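You operate a simulated robot arm through the tools that you are given. There is no shell and no other tool.

You are at the controls of a simulated robot arm. One attempt, no reset.

Task
Fill the dotted mug with cold water to about its line and stand it back.
Fine: turn the tap off after. Set down upright: dotted mug.

The check looks at the end state, three seconds after you hand in, the way a careful person would. Anything else that was tipped, shoved, dropped, spilled or broken makes it a failure.

Robot
A 7-joint arm with a two-finger parallel gripper, fixed in place. Base frame: the origin is at the foot of the arm, x ahead of it, y to its left, z up. Lengths are in m, angles in degrees, forces in N, time in s.
Its first joint turns from -149.0 to 149.0 degrees. Payload 3.43 kg.
The TCP is the grasp point between the finger pads, 0.03 m short of the fingertips. In the tool frame z runs along the fingers and y along their closing line. Largest opening 0.094 m; finger width 0.028, thickness 0.01; the body of the gripper, 0.05 by 0.096 m, starts 0.055 m behind the TCP.
Orientation is told as [roll, pitch, yaw] about the base's x, y, z axes, in that order, counted from this pose: with the fingers straight down and closing along the base's y, the tool's x points along the base's -x, its y along +y and its z along -z.

Tools
- The arm moves only by the tool apply_moves. Its argument "steps" is a list of rows, each a list of 7 numbers: the shift along the tool's x, y, z in units of 250 mm (1.0 is 250 mm), then the turn, a rotation vector about the tool's x, y, z in units of 120 degrees (1.0 is 120 degrees), then the opening in per cent of the stroke, from 0 (shut) to 100 (fully open). In form: [[tx, ty, tz, rx, ry, rz, claw], ...]. A call has 1 to 20 rows; each row is the pose to reach, as a shift and turn from the pose commanded when the call began, along the tool's axes at that moment. A call with a number of a shift or a turn outside -1 to 1 is refused whole. Each row takes 0.2 s and may step no farther than 0.05 m and 8.6 degrees from the row before; otherwise, or with a gripper value out of range, the whole call is refused. Where a pose cannot be reached the arm comes as near as it can. A force on the tool above 40 N (or 10 N above the force at the start of the call, whichever is more), or a blocked arm, ends the call early, and 0.2 s more pass. Each finger travels about 0.045 m/s and halts on what it meets, pressing with about 32 N; the grip force reading is that of the motor and also rises with nothing between the fingers. The clock runs only during rows and for 0.2 s after the last one: add rows that repeat a pose to give the fingers time. It gives the time, the measured TCP pose, the force on the tool (base axes), the opening and the grip force at its end, in the units of the frame above (readings bear some noise), with the torque about the TCP (base axes, N m) and any sound that the robot's microphone picked up, and new pictures: "views" is both (left out), scene, wrist or none.
- Cameras (640 x 400 px; columns grow to the right, rows downward): "scene" is fixed at [0.0397, 0.5027, 1.4616]; the picture's right is [0.27, -0.96, 0.00], its down [-0.47, -0.13, -0.87] and it looks along [0.84, 0.23, -0.49] (base axes); focal length 310 px, centre (320, 200). "wrist" rides on the gripper at [0.076, 0.014, -0.102] in the tool frame; the picture's right is [-0.18, 0.98, 0.00], its down [-0.75, -0.14, -0.64] and it looks along [-0.63, -0.12, 0.77] (tool axes); focal length 243 px, centre (320, 200). There is no depth. A picture from a camera that has moved, and an enlarged one, comes with that camera's place and axes in the base frame and with its lens. The place of the scene camera against the robot may be out by one fixed shift of up to 0.018 m in any direction.
- inspect(camera, box): a new picture of the part [left, top, right, bottom] of that camera's present view, enlarged. No time passes.
- hand_in(): hands the job in; it is judged then, once.

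Places have to be worked out from the pictures, the camera data and where the tool is seen. Open the gripper and draw the arm clear of the work before you hand the job in, unless the task says otherwise.

The tools are called after "Call:" as a command line: name --pt "numbers of a row" for each row, then --argument value for the rest, lists and objects as JSON in quotes. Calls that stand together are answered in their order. apply_moves: Moves the arm, as the interface text tells. Its arguments: {"type":"object","properties":{"steps":{"type":"array","items":{"type":"array","items":{"type":"number"}}},"views":{"type":"string","enum":["both","scene","wrist","none"]}},"required":["steps"]} The other tools are called the same way: inspect (camera, box) takes an enlarged picture of a part of a camera's view; hand_in () hands the job in.

At the start:

```text
t: 0.0
tool_pos: [0.6995, 0.6977, 1.2272]
orientation: [0.0, 0.0, 0.0]
wrist_force: [-0.4, 0.2, 0.4]
moment: [0.01, -0.01, -0.02]
gripper_width: 0.0939
finger_force: 0.1
```

scene: 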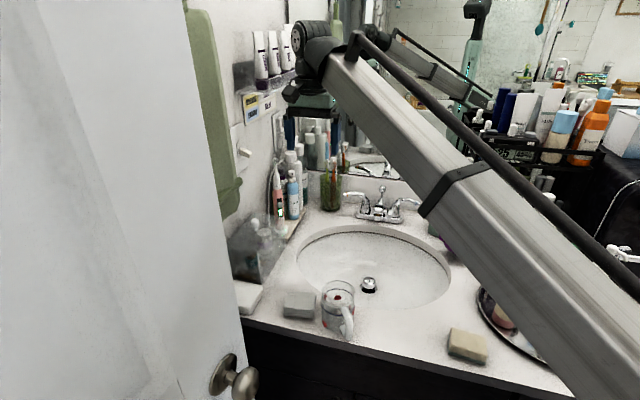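
wrist: 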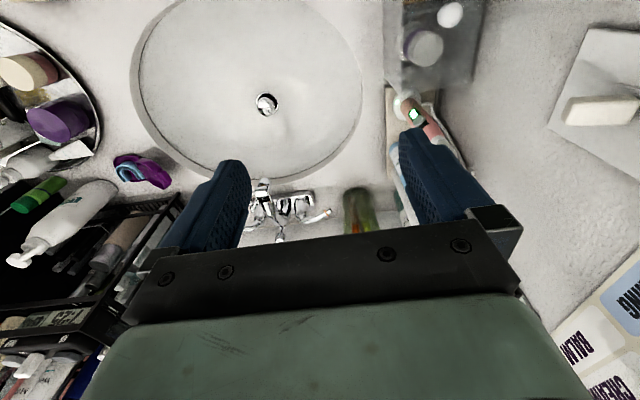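

The pictures show a washbasin with a two-handle tap and a glass mug at the near left rim of the basin. I'll look closer at the mug and the tap first.

Call:
inspect --camera "scene" --box '[270, 250, 430, 350]'

Call:
inspect --camera "scene" --box '[320, 160, 450, 241]'

Call:
inspect --camera "wrist" --box '[210, 160, 400, 279]'

Call:
inspect --camera "scene" --box '[220, 130, 360, 320]'

```text
4.00 times, centred on (350, 300) of scene
camera zoom: at [0.0397, 0.5027, 1.4616], right [0.27, -0.96, 0.0], down [-0.47, -0.13, -0.87], along [0.84, 0.23, -0.49], focal length 1240 px, centre (200, -200)
```

zoom: 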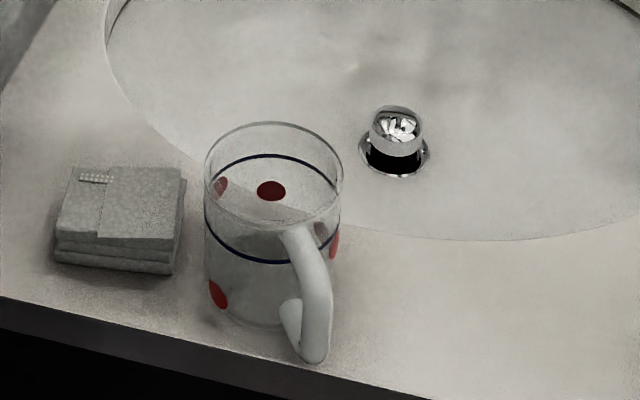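

```text
4.92 times, centred on (385, 200) of scene
camera zoom: at [0.0397, 0.5027, 1.4616], right [0.27, -0.96, 0.0], down [-0.47, -0.13, -0.87], along [0.84, 0.23, -0.49], focal length 1527 px, centre (0, 198)
```

zoom: 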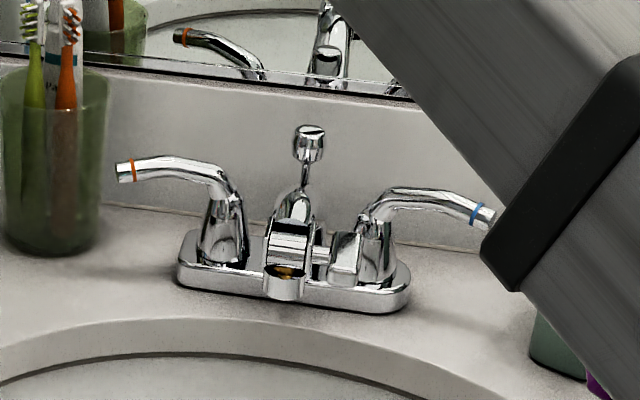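

```text
3.36 times, centred on (305, 220) of wrist
camera zoom: at [0.6236, 0.7116, 1.3289], right [0.18, 0.98, 0.0], down [0.75, -0.14, 0.64], along [0.63, -0.12, -0.77], focal length 816 px, centre (370, 134)
```

zoom: 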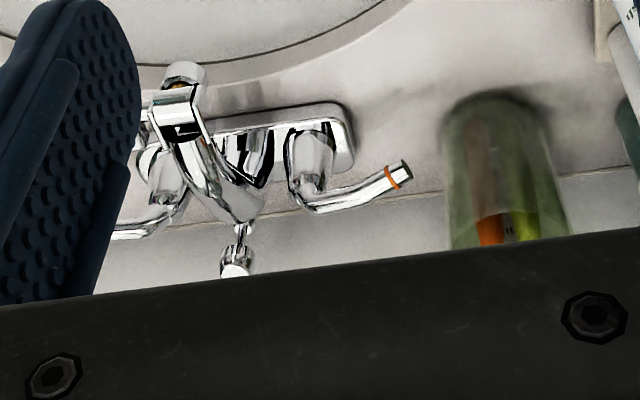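

```text
2.11 times, centred on (290, 225) of scene
camera zoom: at [0.0397, 0.5027, 1.4616], right [0.27, -0.96, 0.0], down [-0.47, -0.13, -0.87], along [0.84, 0.23, -0.49], focal length 653 px, centre (383, 147)
```

zoom: 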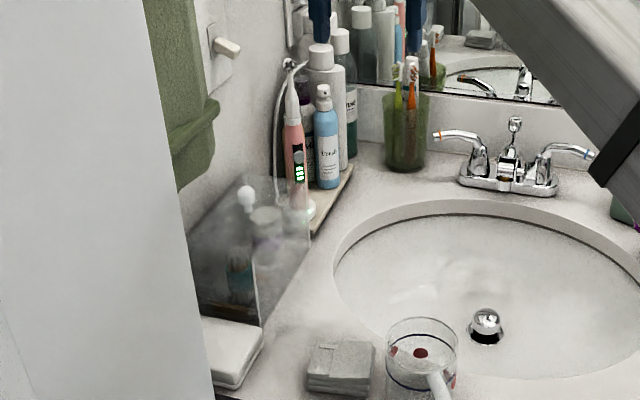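

Working it out from both views: spout outlet is near (0.889, 0.547, 0.927), counter near z 0.857, mug near (0.518, 0.595) and about 75 mm wide and 100 mm tall. The cold lever (blue ring) has its tip near (0.978, 0.430, 0.954). I'll shift right at this height to see the cold side with the wrist camera.

Call:
apply_moves --pt "0.03 -0.18 0 0 0 0 100" --pt "0.06 -0.36 0 0 0 0 100" --pt "0.09 -0.54 0 0 0 0 100" --pt "0.12 -0.72 0 0 0 0 100" --pt "0.15 -0.9 0 0 0 0 100" --pt "0.15 -0.96 0 0 0 0 100"

```text
t: 1.4
tool_pos: [0.6749, 0.4651, 1.1993]
orientation: [1.4, -1.8, 0.0]
wrist_force: [0.0, 0.1, -1.0]
moment: [-0.03, 0.03, 0.0]
gripper_width: 0.0938
finger_force: 0.1
out of reach, approached as far as the arm can: row 3, 4, 5, 6
camera wrist: at [0.5953, 0.4769, 1.2997], right [0.18, 0.98, 0.03], down [0.73, -0.16, 0.66], along [0.65, -0.1, -0.75], focal length 243 px, centre (320, 200)
```

scene: 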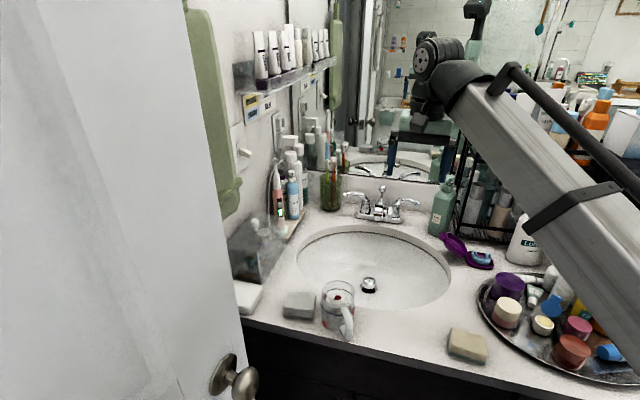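
wrist: 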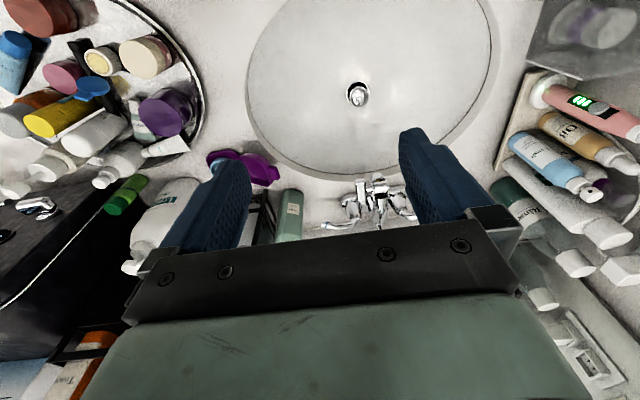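

The arm cannot fold in closer at this height, so lower is needed for nearer points. Now the cold lever is free of the arm in the scene view; I look closely at it and its surroundings.

Call:
inspect --camera "scene" --box '[330, 165, 490, 265]'

Call:
inspect --camera "wrist" --box '[240, 140, 440, 265]'

Call:
inspect --camera "scene" --box '[380, 0, 640, 163]'

```text
4.00 times, centred on (410, 215) of scene
camera zoom: at [0.0397, 0.5027, 1.4616], right [0.27, -0.96, 0.0], down [-0.47, -0.13, -0.87], along [0.84, 0.23, -0.49], focal length 1240 px, centre (-40, 140)
```

zoom: 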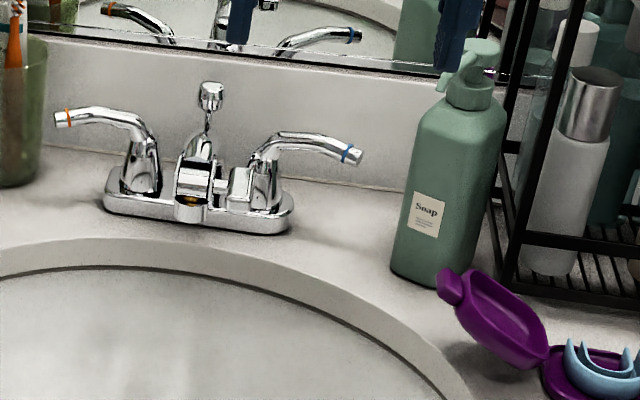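

```text
3.20 times, centred on (340, 202) of wrist
camera zoom: at [0.5953, 0.4769, 1.2997], right [0.18, 0.98, 0.03], down [0.73, -0.16, 0.66], along [0.65, -0.1, -0.75], focal length 776 px, centre (256, 192)
```

zoom: 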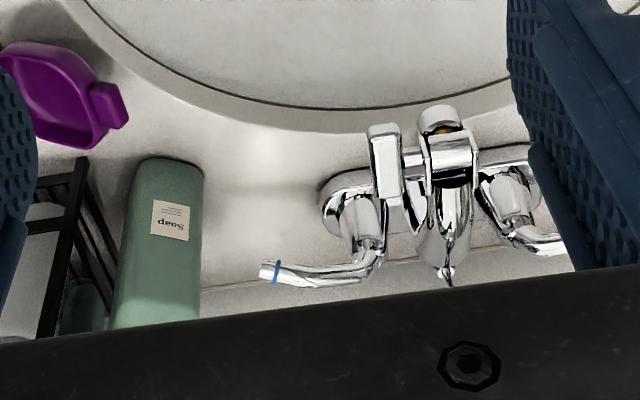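

```text
2.45 times, centred on (510, 82) of scene
camera zoom: at [0.0397, 0.5027, 1.4616], right [0.27, -0.96, 0.0], down [-0.47, -0.13, -0.87], along [0.84, 0.23, -0.49], focal length 761 px, centre (-146, 491)
```

zoom: 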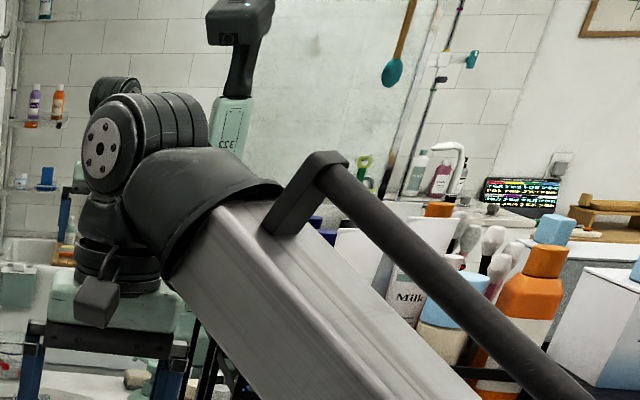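

There is a small chrome block beside the spout that I want to understand. I zoom in on it further.

Call:
inspect --camera "scene" --box '[350, 185, 414, 225]'

Call:
inspect --camera "wrist" --box '[320, 165, 416, 225]'

Call:
inspect --camera "scene" --box '[310, 270, 374, 350]'

```text
10.00 times, centred on (382, 205) of scene
camera zoom: at [0.0397, 0.5027, 1.4616], right [0.27, -0.96, 0.0], down [-0.47, -0.13, -0.87], along [0.84, 0.23, -0.49], focal length 3101 px, centre (-300, 150)
```

zoom: 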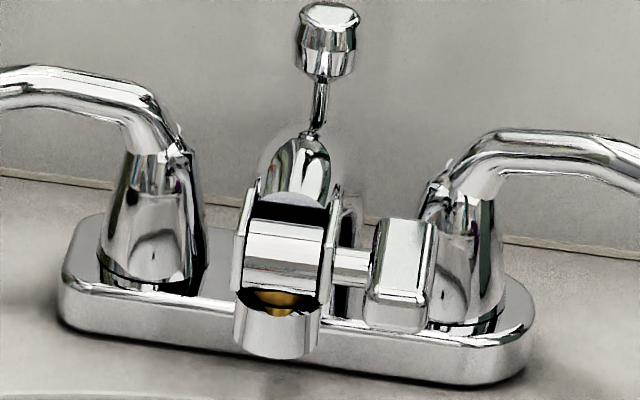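

```text
6.67 times, centred on (368, 195) of wrist
camera zoom: at [0.5953, 0.4769, 1.2997], right [0.18, 0.98, 0.03], down [0.73, -0.16, 0.66], along [0.65, -0.1, -0.75], focal length 1618 px, centre (0, 233)
```

zoom: 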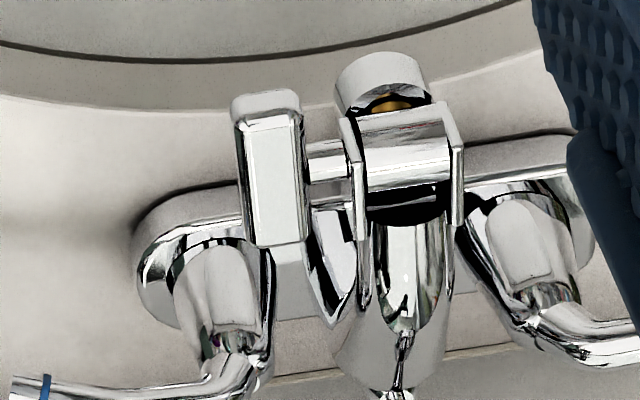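

```text
5.00 times, centred on (342, 310) of scene
camera zoom: at [0.0397, 0.5027, 1.4616], right [0.27, -0.96, 0.0], down [-0.47, -0.13, -0.87], along [0.84, 0.23, -0.49], focal length 1551 px, centre (210, -350)
```

zoom: 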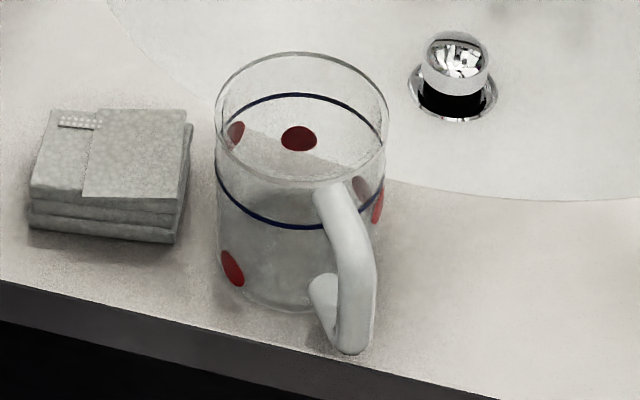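

Spout outlet confirmed near (0.885, 0.546, 0.926), and a chrome paddle beside it spans x 0.86 to 0.93 at y 0.51. The cold lever ring is near (0.967, 0.431, 0.955), its post near (1.00, 0.487), and a soap bottle stands near (0.98, 0.35). I now tilt the tool forward 45 degrees and go above and in front of the cold lever with the fingers closing.

Call:
apply_moves --pt "-0.12 -0.016 0.095 0 -0.0536 0 80" --pt "-0.249 -0.032 0.19 0 -0.107 0 60" --pt "-0.374 -0.048 0.286 0 -0.161 0 40" --pt "-0.498 -0.064 0.38 0 -0.214 0 20" --pt "-0.623 -0.08 0.477 0 -0.268 0 0" --pt "-0.747 -0.096 0.572 0 -0.321 0 0" --pt "-0.872 -0.112 0.668 0 -0.375 0 0" --pt "-0.872 -0.112 0.668 0 -0.375 0 0"

```text
t: 3.2
tool_pos: [0.8916, 0.4374, 1.0325]
orientation: [0.0, -45.1, 0.0]
wrist_force: [-0.1, -0.8, -0.9]
moment: [0.0, 0.0, 0.02]
gripper_width: 0.0
finger_force: 31.9
camera wrist: at [0.765, 0.4521, 1.0507], right [0.13, 0.98, 0.13], down [0.08, -0.14, 0.99], along [0.99, -0.12, -0.09], focal length 243 px, centre (320, 200)
```

scene: 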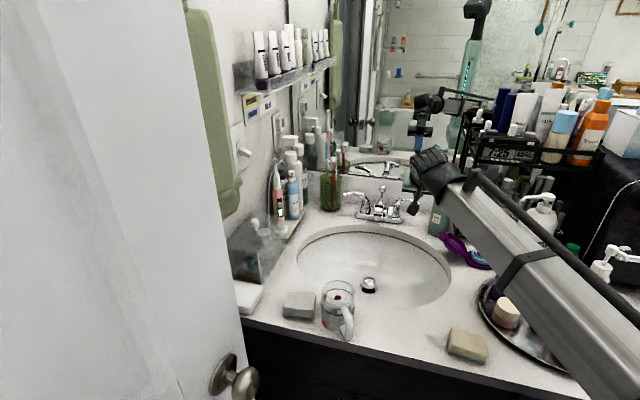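
wrist: 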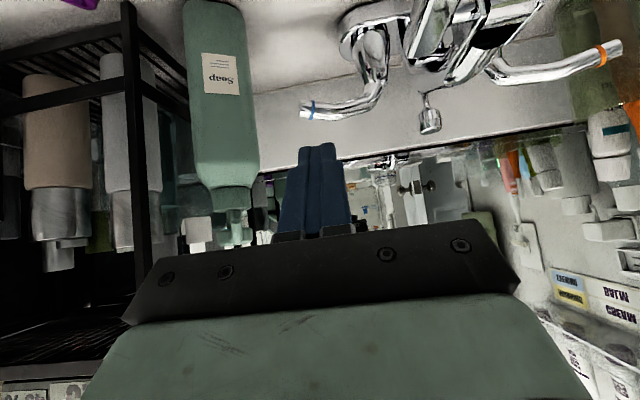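

The tool reached the tilted pose and the wrist camera now looks level at the tap (its picture is upside down). I zoom in to measure the lever and the finger clearance.

Call:
inspect --camera "wrist" --box '[250, 0, 490, 150]'

Call:
inspect --camera "scene" --box '[350, 130, 478, 210]'

```text
2.67 times, centred on (370, 75) of wrist
camera zoom: at [0.765, 0.4521, 1.0507], right [0.13, 0.98, 0.13], down [0.08, -0.14, 0.99], along [0.99, -0.12, -0.09], focal length 647 px, centre (187, 533)
```

zoom: 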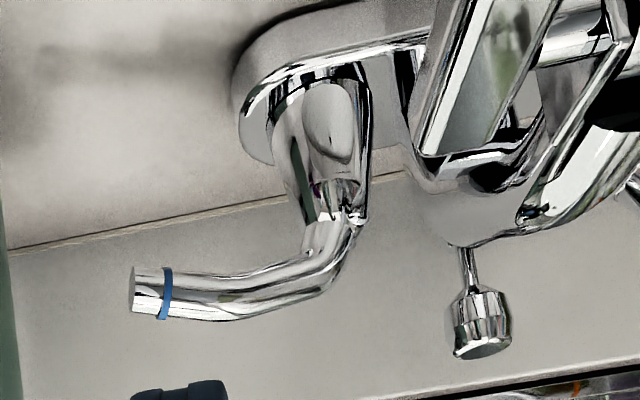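

```text
5.00 times, centred on (414, 170) of scene
camera zoom: at [0.0397, 0.5027, 1.4616], right [0.27, -0.96, 0.0], down [-0.47, -0.13, -0.87], along [0.84, 0.23, -0.49], focal length 1551 px, centre (-150, 350)
```

zoom: 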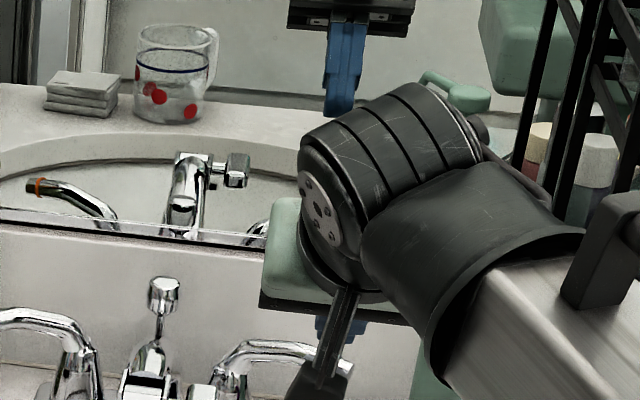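

Measured from two wrist views, the lever ring is at about (0.971, 0.430, 0.951), the post at (1.00, 0.496), the backsplash at x 1.08. I move to a pre-insert pose above and behind the lever, checking pictures before slipping the closed fingers behind it.

Call:
apply_moves --pt "-0.06 0.02 0.0 0 0 0 0" --pt "-0.1128 0.0304 0.1 0 0 0 0" --pt "-0.1128 0.0304 0.2 0 0 0 0" --pt "-0.1128 0.0304 0.28 0 0 0 0" --pt "-0.1128 0.0304 0.28 0 0 0 0"

```text
t: 4.4
tool_pos: [0.9606, 0.4469, 1.0042]
orientation: [-0.1, -45.0, 0.0]
wrist_force: [-0.1, -0.6, -0.1]
moment: [-0.02, -0.02, 0.0]
gripper_width: 0.0
finger_force: 31.6
camera wrist: at [0.8345, 0.4604, 1.0211], right [0.13, 0.98, 0.13], down [0.08, -0.14, 0.99], along [0.99, -0.12, -0.1], focal length 243 px, centre (320, 200)
```

scene: 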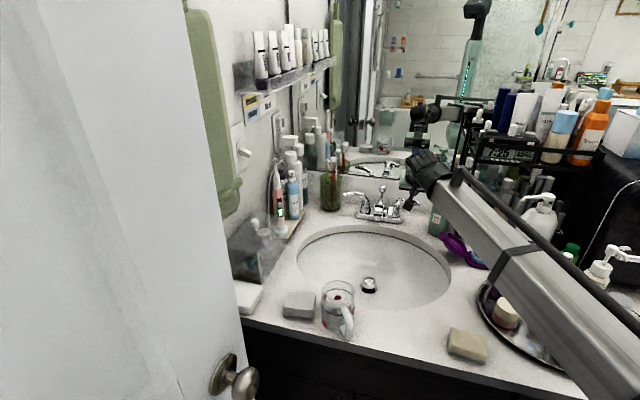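
wrist: 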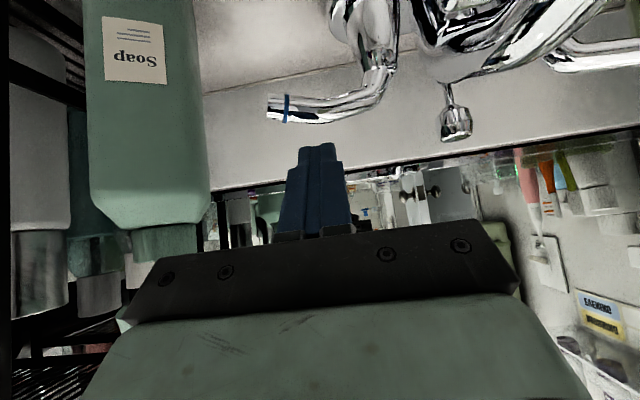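

The fingers point just above and behind the lever, with about 25 mm to the soap bottle. I slide in along the finger axis by 60 mm to put the tips behind the lever.

Call:
apply_moves --pt "0 0 0.08 0 0 0 0" --pt "0 0 0.16 0 0 0 0" --pt "0 0 0.24 0 0 0 0" --pt "0 0 0.24 0 0 0 0"

```text
t: 5.4
tool_pos: [1.0055, 0.4457, 0.9634]
orientation: [0.0, -45.2, 0.0]
wrist_force: [3.9, -1.9, 5.4]
moment: [0.04, 0.04, -0.01]
gripper_width: 0.0001
finger_force: 32.0
camera wrist: at [0.8781, 0.4595, 0.9809], right [0.13, 0.98, 0.13], down [0.08, -0.14, 0.99], along [0.99, -0.12, -0.1], focal length 243 px, centre (320, 200)
```

scene: 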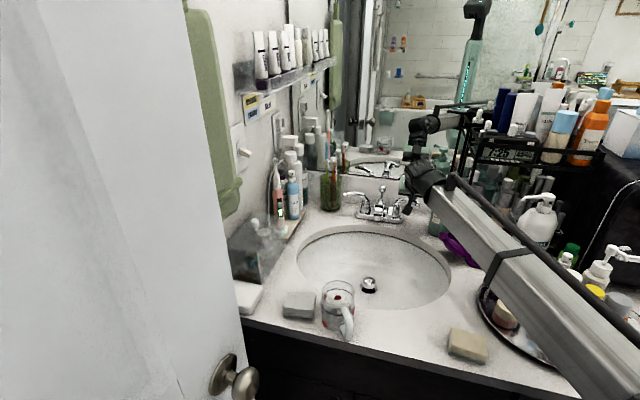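
wrist: 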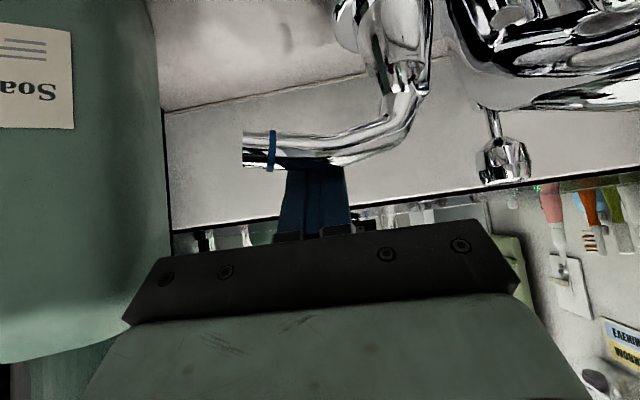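

The lever now lies in front of the fingers, with a light contact force, so they are hooked behind it. I pull gently toward the basin by about 16 mm and watch for water.

Call:
apply_moves --pt "0.015 0.002 -0.015 0 0 0 0" --pt "0.03 0.005 -0.03 0 0 0 0" --pt "0.045 0.01 -0.045 0 0 0 0" --pt "0.045 0.01 -0.045 0 0 0 0"

```text
t: 6.4
tool_pos: [0.9866, 0.4482, 0.9608]
orientation: [0.0, -44.9, 0.0]
wrist_force: [-0.1, 0.4, 1.5]
moment: [0.02, 0.0, -0.03]
gripper_width: 0.0
finger_force: 31.4
camera wrist: at [0.8609, 0.4633, 0.9792], right [0.13, 0.98, 0.13], down [0.08, -0.14, 0.99], along [0.99, -0.12, -0.1], focal length 243 px, centre (320, 200)
```

scene: 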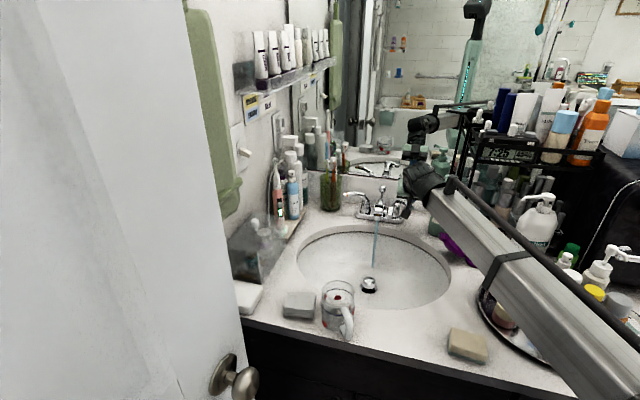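
wrist: 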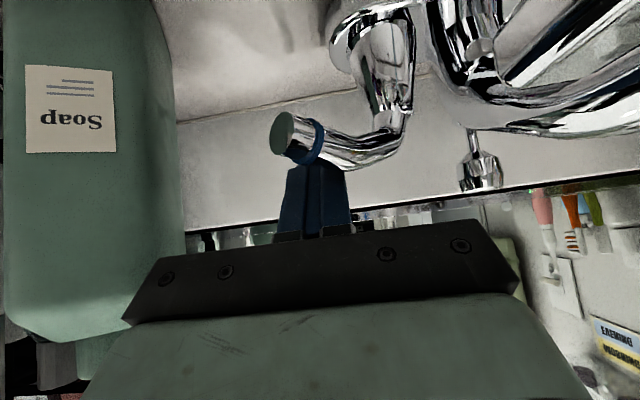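

Water is now running in a thin stream. I zoom in to see where it falls and how strong it is.

Call:
inspect --camera "scene" --box '[340, 190, 436, 300]'

Call:
inspect --camera "wrist" --box '[240, 0, 640, 250]'

```text
3.64 times, centred on (388, 245) of scene
camera zoom: at [0.0397, 0.5027, 1.4616], right [0.27, -0.96, 0.0], down [-0.47, -0.13, -0.87], along [0.84, 0.23, -0.49], focal length 1128 px, centre (73, 36)
```

zoom: 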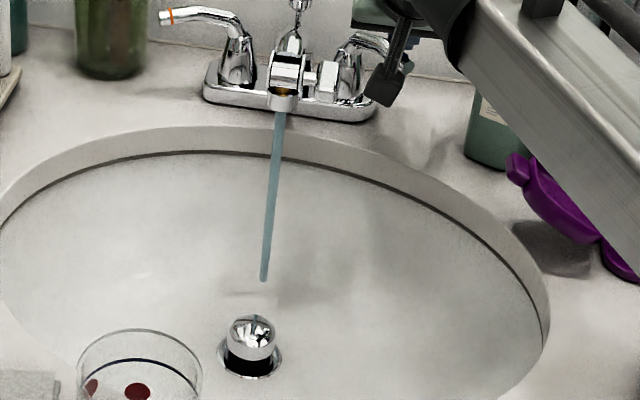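

```text
1.60 times, centred on (440, 125) of wrist
camera zoom: at [0.8609, 0.4633, 0.9792], right [0.13, 0.98, 0.13], down [0.08, -0.14, 0.99], along [0.99, -0.12, -0.1], focal length 388 px, centre (128, 320)
```

zoom: 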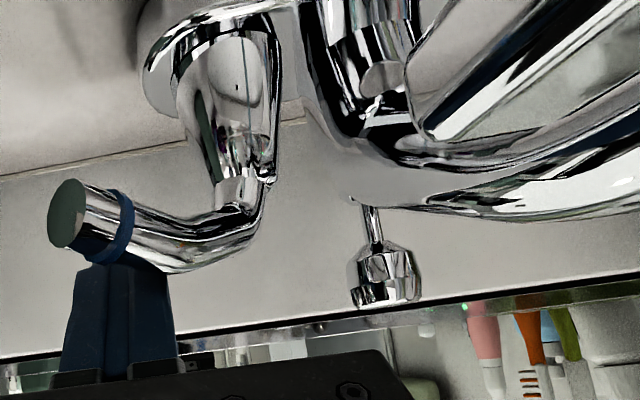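

The stream falls straight down from the outlet, so the lever opens toward the user and this gentle flow is fine. I release the lever by a few millimetres and withdraw along the finger axis, leaving the tap running.

Call:
apply_moves --pt "-0.017 0 0.017 0 0 0 0" --pt "-0.017 0 -0.12 0 0 0 0" --pt "-0.017 0 -0.28 0 0 0 0" --pt "-0.017 0 -0.44 0 0 0 20" --pt "0.1 0 -0.56 0 0 0 40" --pt "0.2 0 -0.66 0 0 0 60"

```text
t: 7.8
tool_pos: [0.8366, 0.4467, 1.0429]
orientation: [0.1, -45.0, 0.0]
wrist_force: [0.4, -0.4, -0.6]
moment: [0.0, 0.04, -0.02]
gripper_width: 0.0564
finger_force: 0.1
camera wrist: at [0.7097, 0.4596, 1.0608], right [0.13, 0.98, 0.13], down [0.08, -0.14, 0.99], along [0.99, -0.12, -0.1], focal length 243 px, centre (320, 200)
```

scene: 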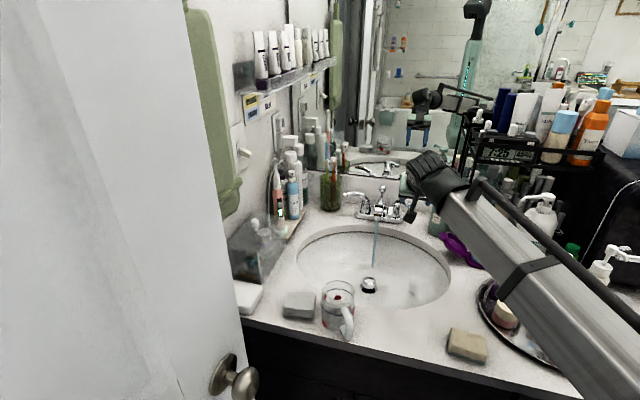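
wrist: 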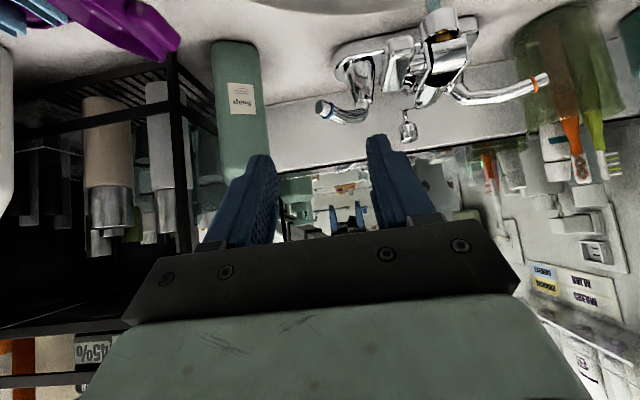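

Clear of the tap, the water keeps running. I swing toward the mug, turning the tool to about 32 degrees azimuth so that it will face along the mug's handle.

Call:
apply_moves --pt "0.1035 0.075 -0.1195 -0.0314 0 -0.0314 80" --pt "0.207 0.151 -0.239 -0.0629 0 -0.0629 100" --pt "0.31 0.226 -0.3585 -0.0943 0 -0.0943 100" --pt "0.414 0.301 -0.478 -0.1257 0 -0.1257 100" --pt "0.5175 0.377 -0.5975 -0.1572 0 -0.1572 100" --pt "0.621 0.452 -0.717 -0.1886 0 -0.1886 100" --pt "0.621 0.452 -0.717 -0.1886 0 -0.1886 100"

```text
t: 9.4
tool_pos: [0.599, 0.5623, 1.0598]
orientation: [0.0, -45.0, 32.1]
wrist_force: [0.1, 0.7, -0.1]
moment: [0.0, 0.0, 0.0]
gripper_width: 0.0943
finger_force: 0.0
camera wrist: at [0.4847, 0.5078, 1.0776], right [-0.41, 0.9, 0.13], down [0.14, -0.08, 0.99], along [0.9, 0.42, -0.1], focal length 243 px, centre (320, 200)
```

scene: 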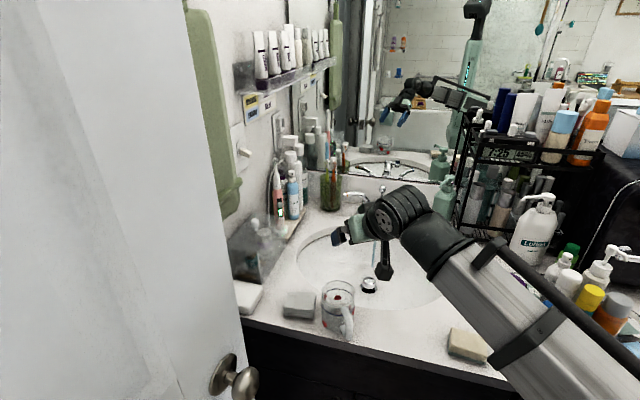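
wrist: 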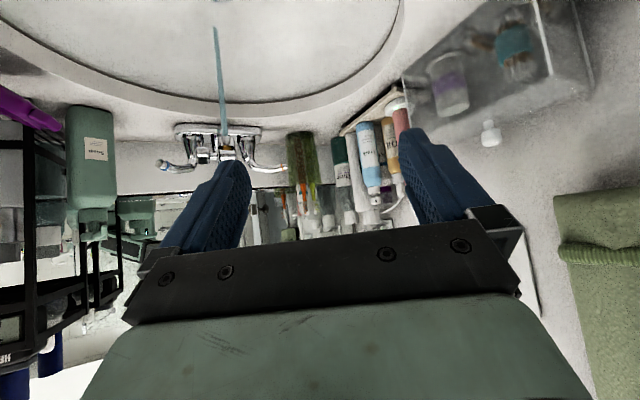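

The mug is still under the picture. I back off along the handle's line to about (0.45, 0.54, 1.03) and tilt to 55 degrees so that the wrist camera can see it.

Call:
apply_moves --pt "0.117 0.0646 -0.0745 0 -0.0208 0 100" --pt "0.234 0.129 -0.149 0 -0.0416 0 100" --pt "0.351 0.194 -0.2235 0 -0.0625 0 100" --pt "0.4676 0.2584 -0.298 0 -0.0833 0 100" --pt "0.4676 0.2584 -0.298 0 -0.0833 0 100"

```text
t: 10.6
tool_pos: [0.4507, 0.5472, 1.0281]
orientation: [-0.1, -55.0, 32.0]
wrist_force: [0.6, 0.4, 0.2]
moment: [-0.05, -0.02, -0.01]
gripper_width: 0.0939
finger_force: 0.1
camera wrist: at [0.3353, 0.4918, 1.024], right [-0.43, 0.89, 0.15], down [-0.01, -0.17, 0.99], along [0.9, 0.42, 0.08], focal length 243 px, centre (320, 200)
```

scene: 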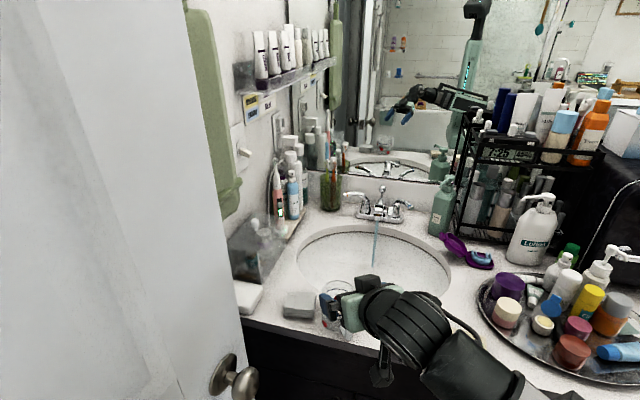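
wrist: 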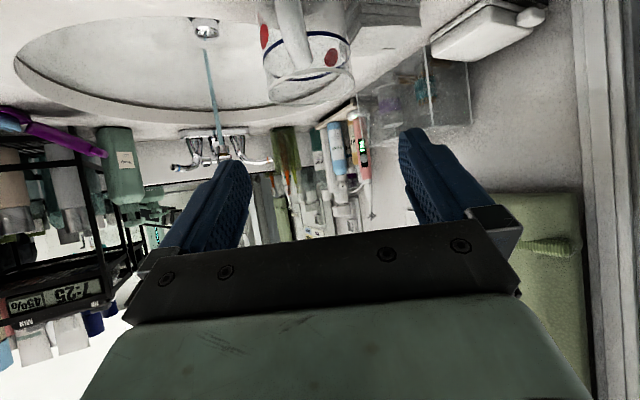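

The pose was reached and the mug now shows at the top of the wrist view, hanging upside down in the picture. I zoom in to locate its rim and handle.

Call:
inspect --camera "wrist" --box '[220, 0, 412, 120]'

Call:
inspect --camera "scene" --box '[270, 220, 430, 320]'

```text
3.33 times, centred on (316, 60) of wrist
camera zoom: at [0.3353, 0.4918, 1.024], right [-0.43, 0.89, 0.15], down [-0.01, -0.17, 0.99], along [0.9, 0.42, 0.08], focal length 809 px, centre (333, 667)
```

zoom: 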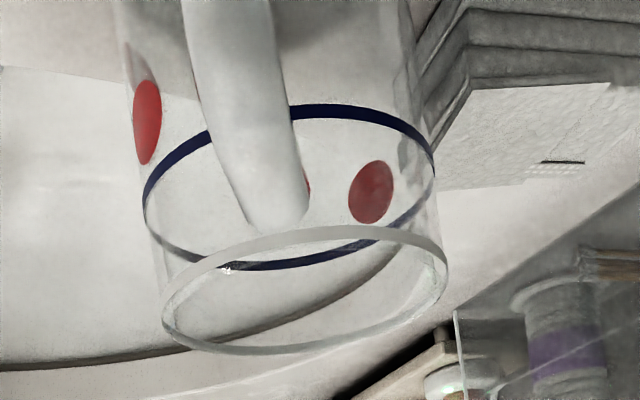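

```text
4.00 times, centred on (350, 270) of scene
camera zoom: at [0.0397, 0.5027, 1.4616], right [0.27, -0.96, 0.0], down [-0.47, -0.13, -0.87], along [0.84, 0.23, -0.49], focal length 1240 px, centre (200, -80)
```

zoom: 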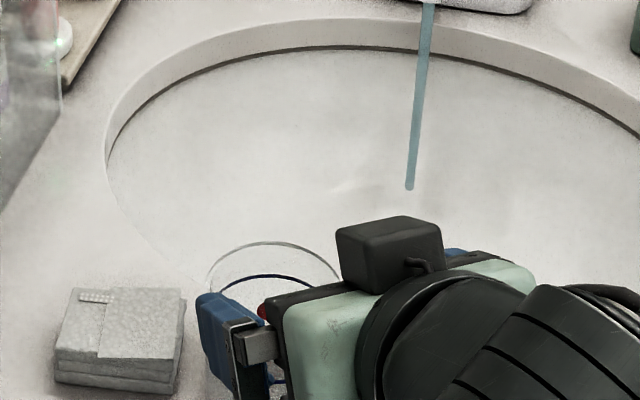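

I notice a black box on the upper side of the hand, which matters for clearance under the spout. I zoom in on it to measure it.

Call:
inspect --camera "scene" --box '[310, 260, 430, 335]'

Call:
inspect --camera "scene" --box '[370, 60, 500, 141]'

```text
5.33 times, centred on (370, 298) of scene
camera zoom: at [0.0397, 0.5027, 1.4616], right [0.27, -0.96, 0.0], down [-0.47, -0.13, -0.87], along [0.84, 0.23, -0.49], focal length 1654 px, centre (53, -320)
```

zoom: 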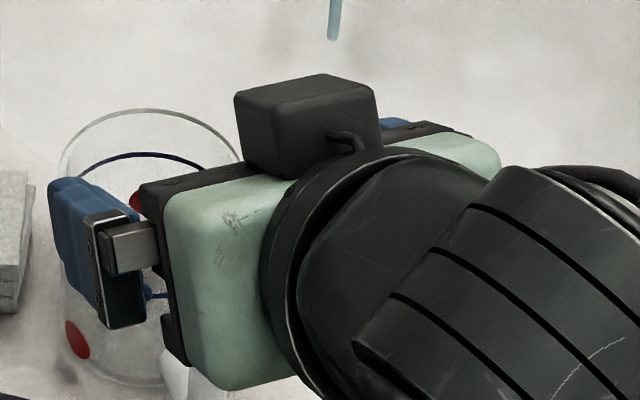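

```text
4.92 times, centred on (435, 100) of scene
camera zoom: at [0.0397, 0.5027, 1.4616], right [0.27, -0.96, 0.0], down [-0.47, -0.13, -0.87], along [0.84, 0.23, -0.49], focal length 1527 px, centre (-246, 690)
```

zoom: 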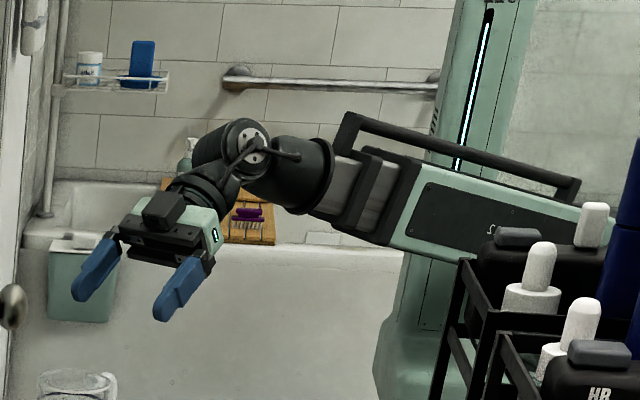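

The mug axis works out at (0.528, 0.590), rim near z 0.943, with the handle pointing to azimuth 212 degrees, right between my fingers. I lower to a standoff behind the handle and tilt to 65 degrees, which keeps the hand's box clear of the spout later.

Call:
apply_moves --pt "0.064 -0.005 0.026 0 -0.0208 0 100" --pt "0.129 -0.01 0.0525 0 -0.0416 0 100" --pt "0.193 -0.015 0.079 0 -0.0625 0 100" --pt "0.258 -0.019 0.105 0 -0.0833 0 100" --pt "0.258 -0.019 0.105 0 -0.0833 0 100"

```text
t: 11.8
tool_pos: [0.4438, 0.5414, 0.9628]
orientation: [-0.1, -64.9, 32.0]
wrist_force: [-1.2, 0.1, 0.2]
moment: [-0.01, 0.01, 0.0]
gripper_width: 0.0939
finger_force: 0.0
out of reach, approached as far as the arm can: row 4, 5
camera wrist: at [0.33, 0.487, 0.9367], right [-0.45, 0.88, 0.17], down [-0.15, -0.26, 0.95], along [0.88, 0.41, 0.25], focal length 243 px, centre (320, 200)
```

scene: 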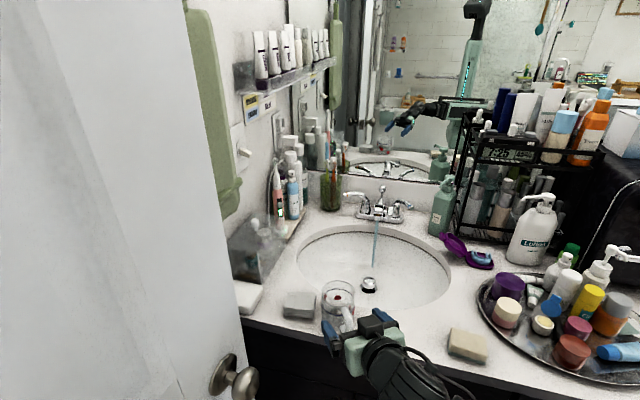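
wrist: 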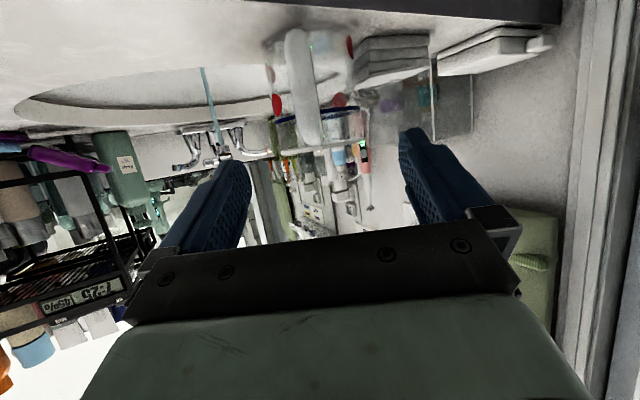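

The pose came within a few millimetres of the target, just at the arm's inner limit. I zoom in on the mug and handle in the wrist view to check alignment.

Call:
inspect --camera "wrist" --box '[200, 0, 440, 150]'

Call:
inspect --camera "scene" --box '[290, 260, 418, 340]'

```text
2.67 times, centred on (320, 75) of wrist
camera zoom: at [0.33, 0.487, 0.9367], right [-0.45, 0.88, 0.17], down [-0.15, -0.26, 0.95], along [0.88, 0.41, 0.25], focal length 647 px, centre (320, 533)
```

zoom: 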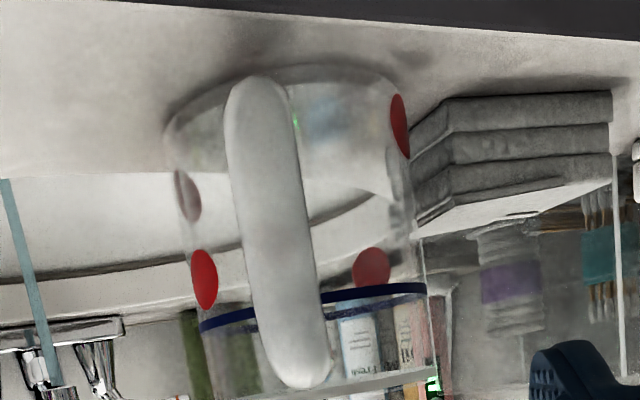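

```text
5.00 times, centred on (354, 300) of scene
camera zoom: at [0.0397, 0.5027, 1.4616], right [0.27, -0.96, 0.0], down [-0.47, -0.13, -0.87], along [0.84, 0.23, -0.49], focal length 1551 px, centre (150, -300)
```

zoom: 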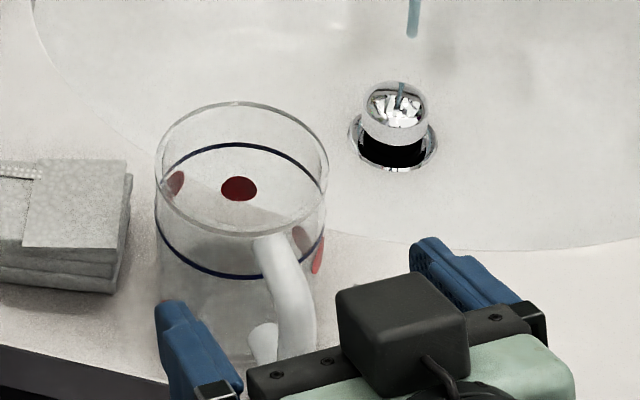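

The handle sits centred and the mug axis refines to about (0.530, 0.5915), 3 mm to one side of my line. I correct that and advance half way to check the straddle.

Call:
apply_moves --pt "0.01 -0.013 0.06 0 0 0 100" --pt "0.015 -0.013 0.13 0 0 0 100" --pt "0.018 -0.013 0.2 0 0 0 100" --pt "0.018 -0.013 0.2 0 0 0 100"

Call:
inspect --camera "scene" --box '[290, 250, 418, 330]'

```text
t: 12.8
tool_pos: [0.4827, 0.5617, 0.9381]
orientation: [-0.1, -65.0, 32.0]
wrist_force: [-0.2, -0.4, -0.4]
moment: [0.0, 0.02, -0.01]
gripper_width: 0.094
finger_force: 0.0
camera wrist: at [0.3685, 0.5076, 0.9121], right [-0.45, 0.87, 0.17], down [-0.15, -0.26, 0.95], along [0.88, 0.41, 0.25], focal length 243 px, centre (320, 200)
```

scene: 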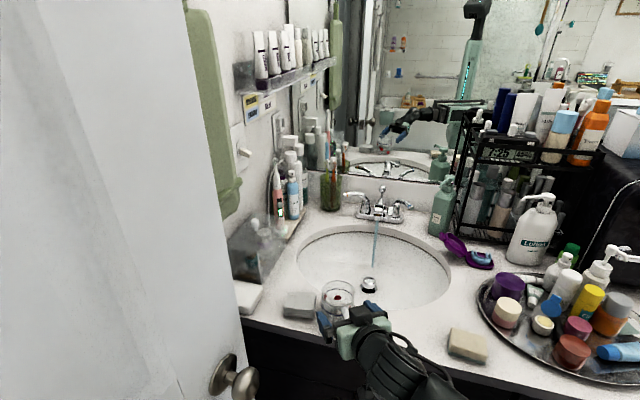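
wrist: 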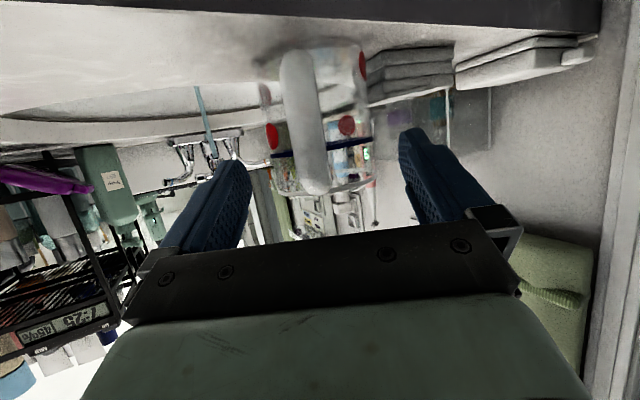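

```text
5.00 times, centred on (354, 290) of scene
camera zoom: at [0.0397, 0.5027, 1.4616], right [0.27, -0.96, 0.0], down [-0.47, -0.13, -0.87], along [0.84, 0.23, -0.49], focal length 1551 px, centre (150, -250)
```

zoom: 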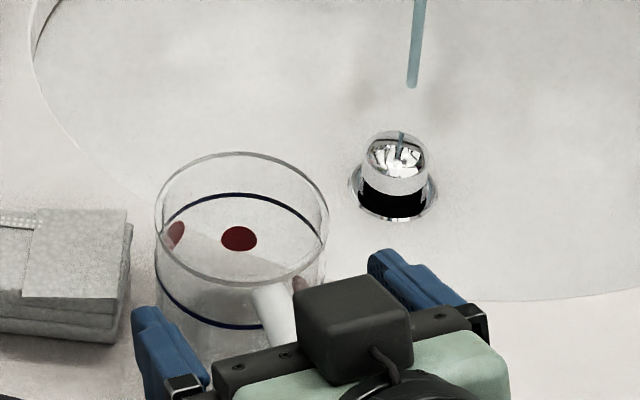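

The fingers are about to straddle the mug. I check the centring in a zoomed wrist view before going on.

Call:
inspect --camera "wrist" --box '[220, 40, 440, 178]'

```text
2.90 times, centred on (330, 109) of wrist
camera zoom: at [0.3685, 0.5076, 0.9121], right [-0.45, 0.87, 0.17], down [-0.15, -0.26, 0.95], along [0.88, 0.41, 0.25], focal length 703 px, centre (291, 464)
```

zoom: 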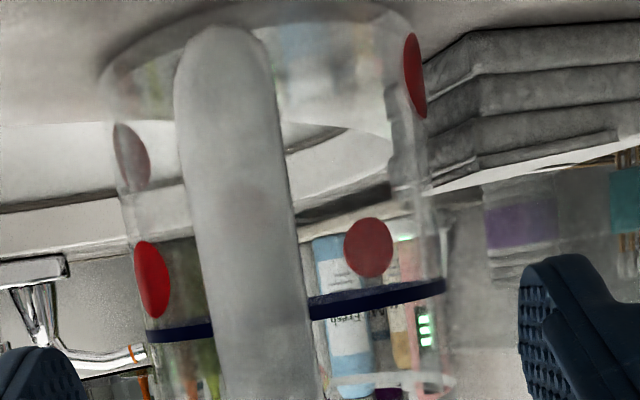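

The mug is centred between the fingers to about a millimetre. I advance the remaining 46 mm so the fingers straddle it, palm just short of the handle.

Call:
apply_moves --pt "0 0 0.06 0 0 0 100" --pt "0 0 0.12 0 0 0 100" --pt "0 0 0.186 0 0 0 100" --pt "0 0 0.186 0 0 0 100"

Call:
inspect --camera "scene" --box '[290, 250, 418, 330]'

Call:
inspect --camera "wrist" --box '[160, 0, 480, 200]'

```text
t: 13.8
tool_pos: [0.5185, 0.5846, 0.9167]
orientation: [-0.1, -65.0, 32.0]
wrist_force: [-0.2, 0.9, -0.2]
moment: [0.0, -0.01, 0.04]
gripper_width: 0.0937
finger_force: 0.1
camera wrist: at [0.4047, 0.5296, 0.8911], right [-0.45, 0.87, 0.17], down [-0.15, -0.26, 0.95], along [0.88, 0.41, 0.25], focal length 243 px, centre (320, 200)
```

scene: 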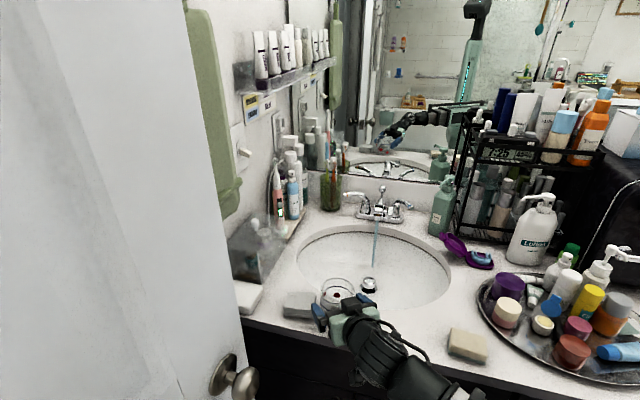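
wrist: 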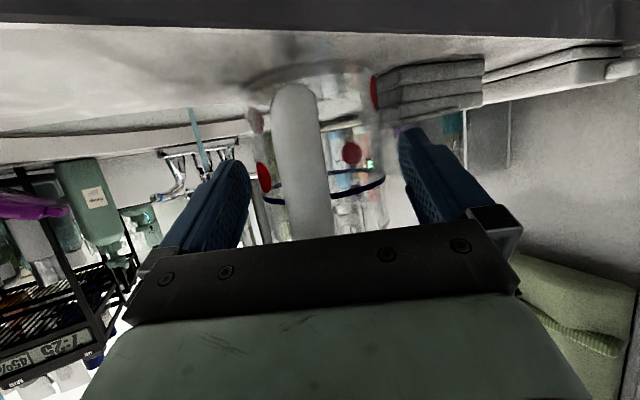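

```text
5.00 times, centred on (354, 290) of scene
camera zoom: at [0.0397, 0.5027, 1.4616], right [0.27, -0.96, 0.0], down [-0.47, -0.13, -0.87], along [0.84, 0.23, -0.49], focal length 1551 px, centre (150, -250)
```

zoom: 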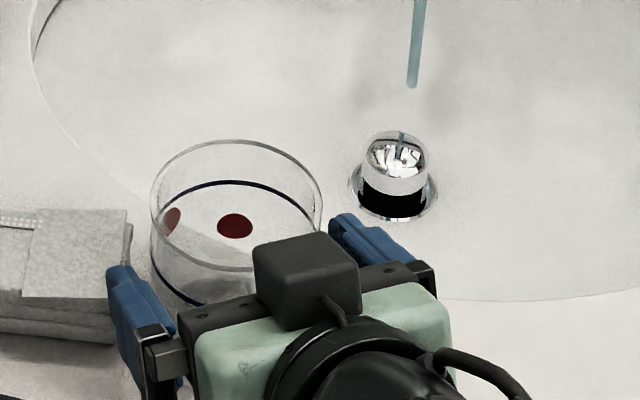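

```text
2.00 times, centred on (320, 100) of wrist
camera zoom: at [0.4047, 0.5296, 0.8911], right [-0.45, 0.87, 0.17], down [-0.15, -0.26, 0.95], along [0.88, 0.41, 0.25], focal length 485 px, centre (320, 400)
```

zoom: 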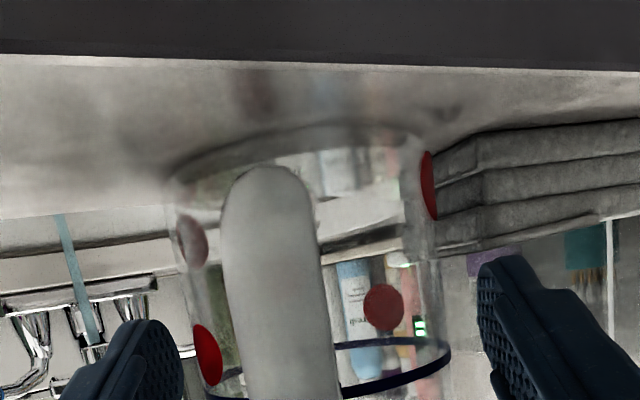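

The scene view shows the mug was nudged forward about 8 to 10 mm, so the palm is touching the handle; it still stands upright and the fingers straddle it. I close the gripper on it here.

Call:
apply_moves --pt "0 0 0 0 0 0 90" --pt "0 0 0 0 0 0 80" --pt "0 0 0 0 0 0 60" --pt "0 0 0 0 0 0 40" --pt "0 0 0 0 0 0 20" --pt "0 0 0 0 0 0 20"

Call:
inspect --camera "scene" --box '[290, 250, 418, 330]'

Call:
inspect --camera "wrist" --box '[160, 0, 480, 200]'

```text
t: 15.2
tool_pos: [0.5184, 0.5831, 0.9171]
orientation: [0.0, -65.0, 32.0]
wrist_force: [0.8, -0.7, 0.9]
moment: [-0.02, -0.01, 0.0]
gripper_width: 0.0709
finger_force: 32.0
camera wrist: at [0.4045, 0.5296, 0.8911], right [-0.45, 0.87, 0.17], down [-0.15, -0.26, 0.95], along [0.88, 0.41, 0.25], focal length 243 px, centre (320, 200)
```

scene: 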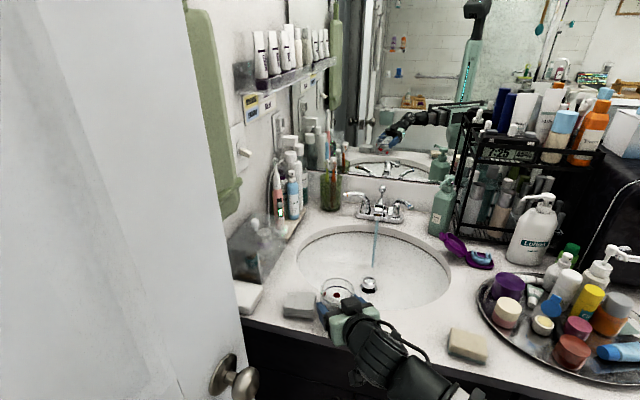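
wrist: 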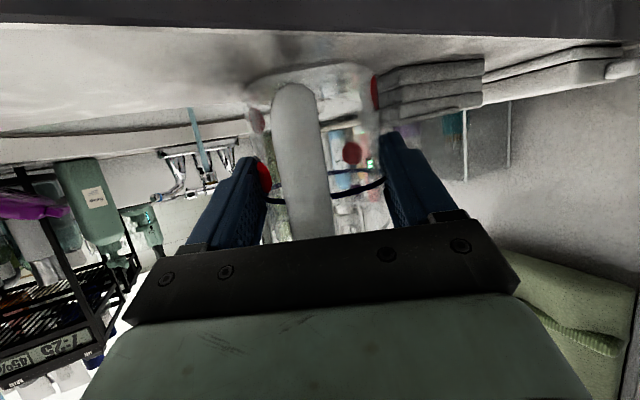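

```text
5.00 times, centred on (354, 290) of scene
camera zoom: at [0.0397, 0.5027, 1.4616], right [0.27, -0.96, 0.0], down [-0.47, -0.13, -0.87], along [0.84, 0.23, -0.49], focal length 1551 px, centre (150, -250)
```

zoom: 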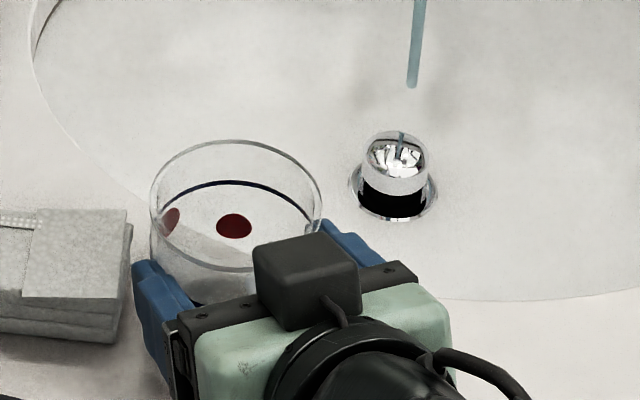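

```text
2.00 times, centred on (320, 100) of wrist
camera zoom: at [0.4045, 0.5296, 0.8911], right [-0.45, 0.87, 0.17], down [-0.15, -0.26, 0.95], along [0.88, 0.41, 0.25], focal length 485 px, centre (320, 400)
```

zoom: 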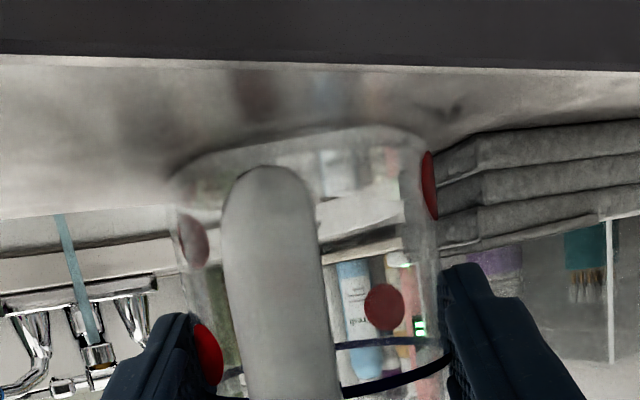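

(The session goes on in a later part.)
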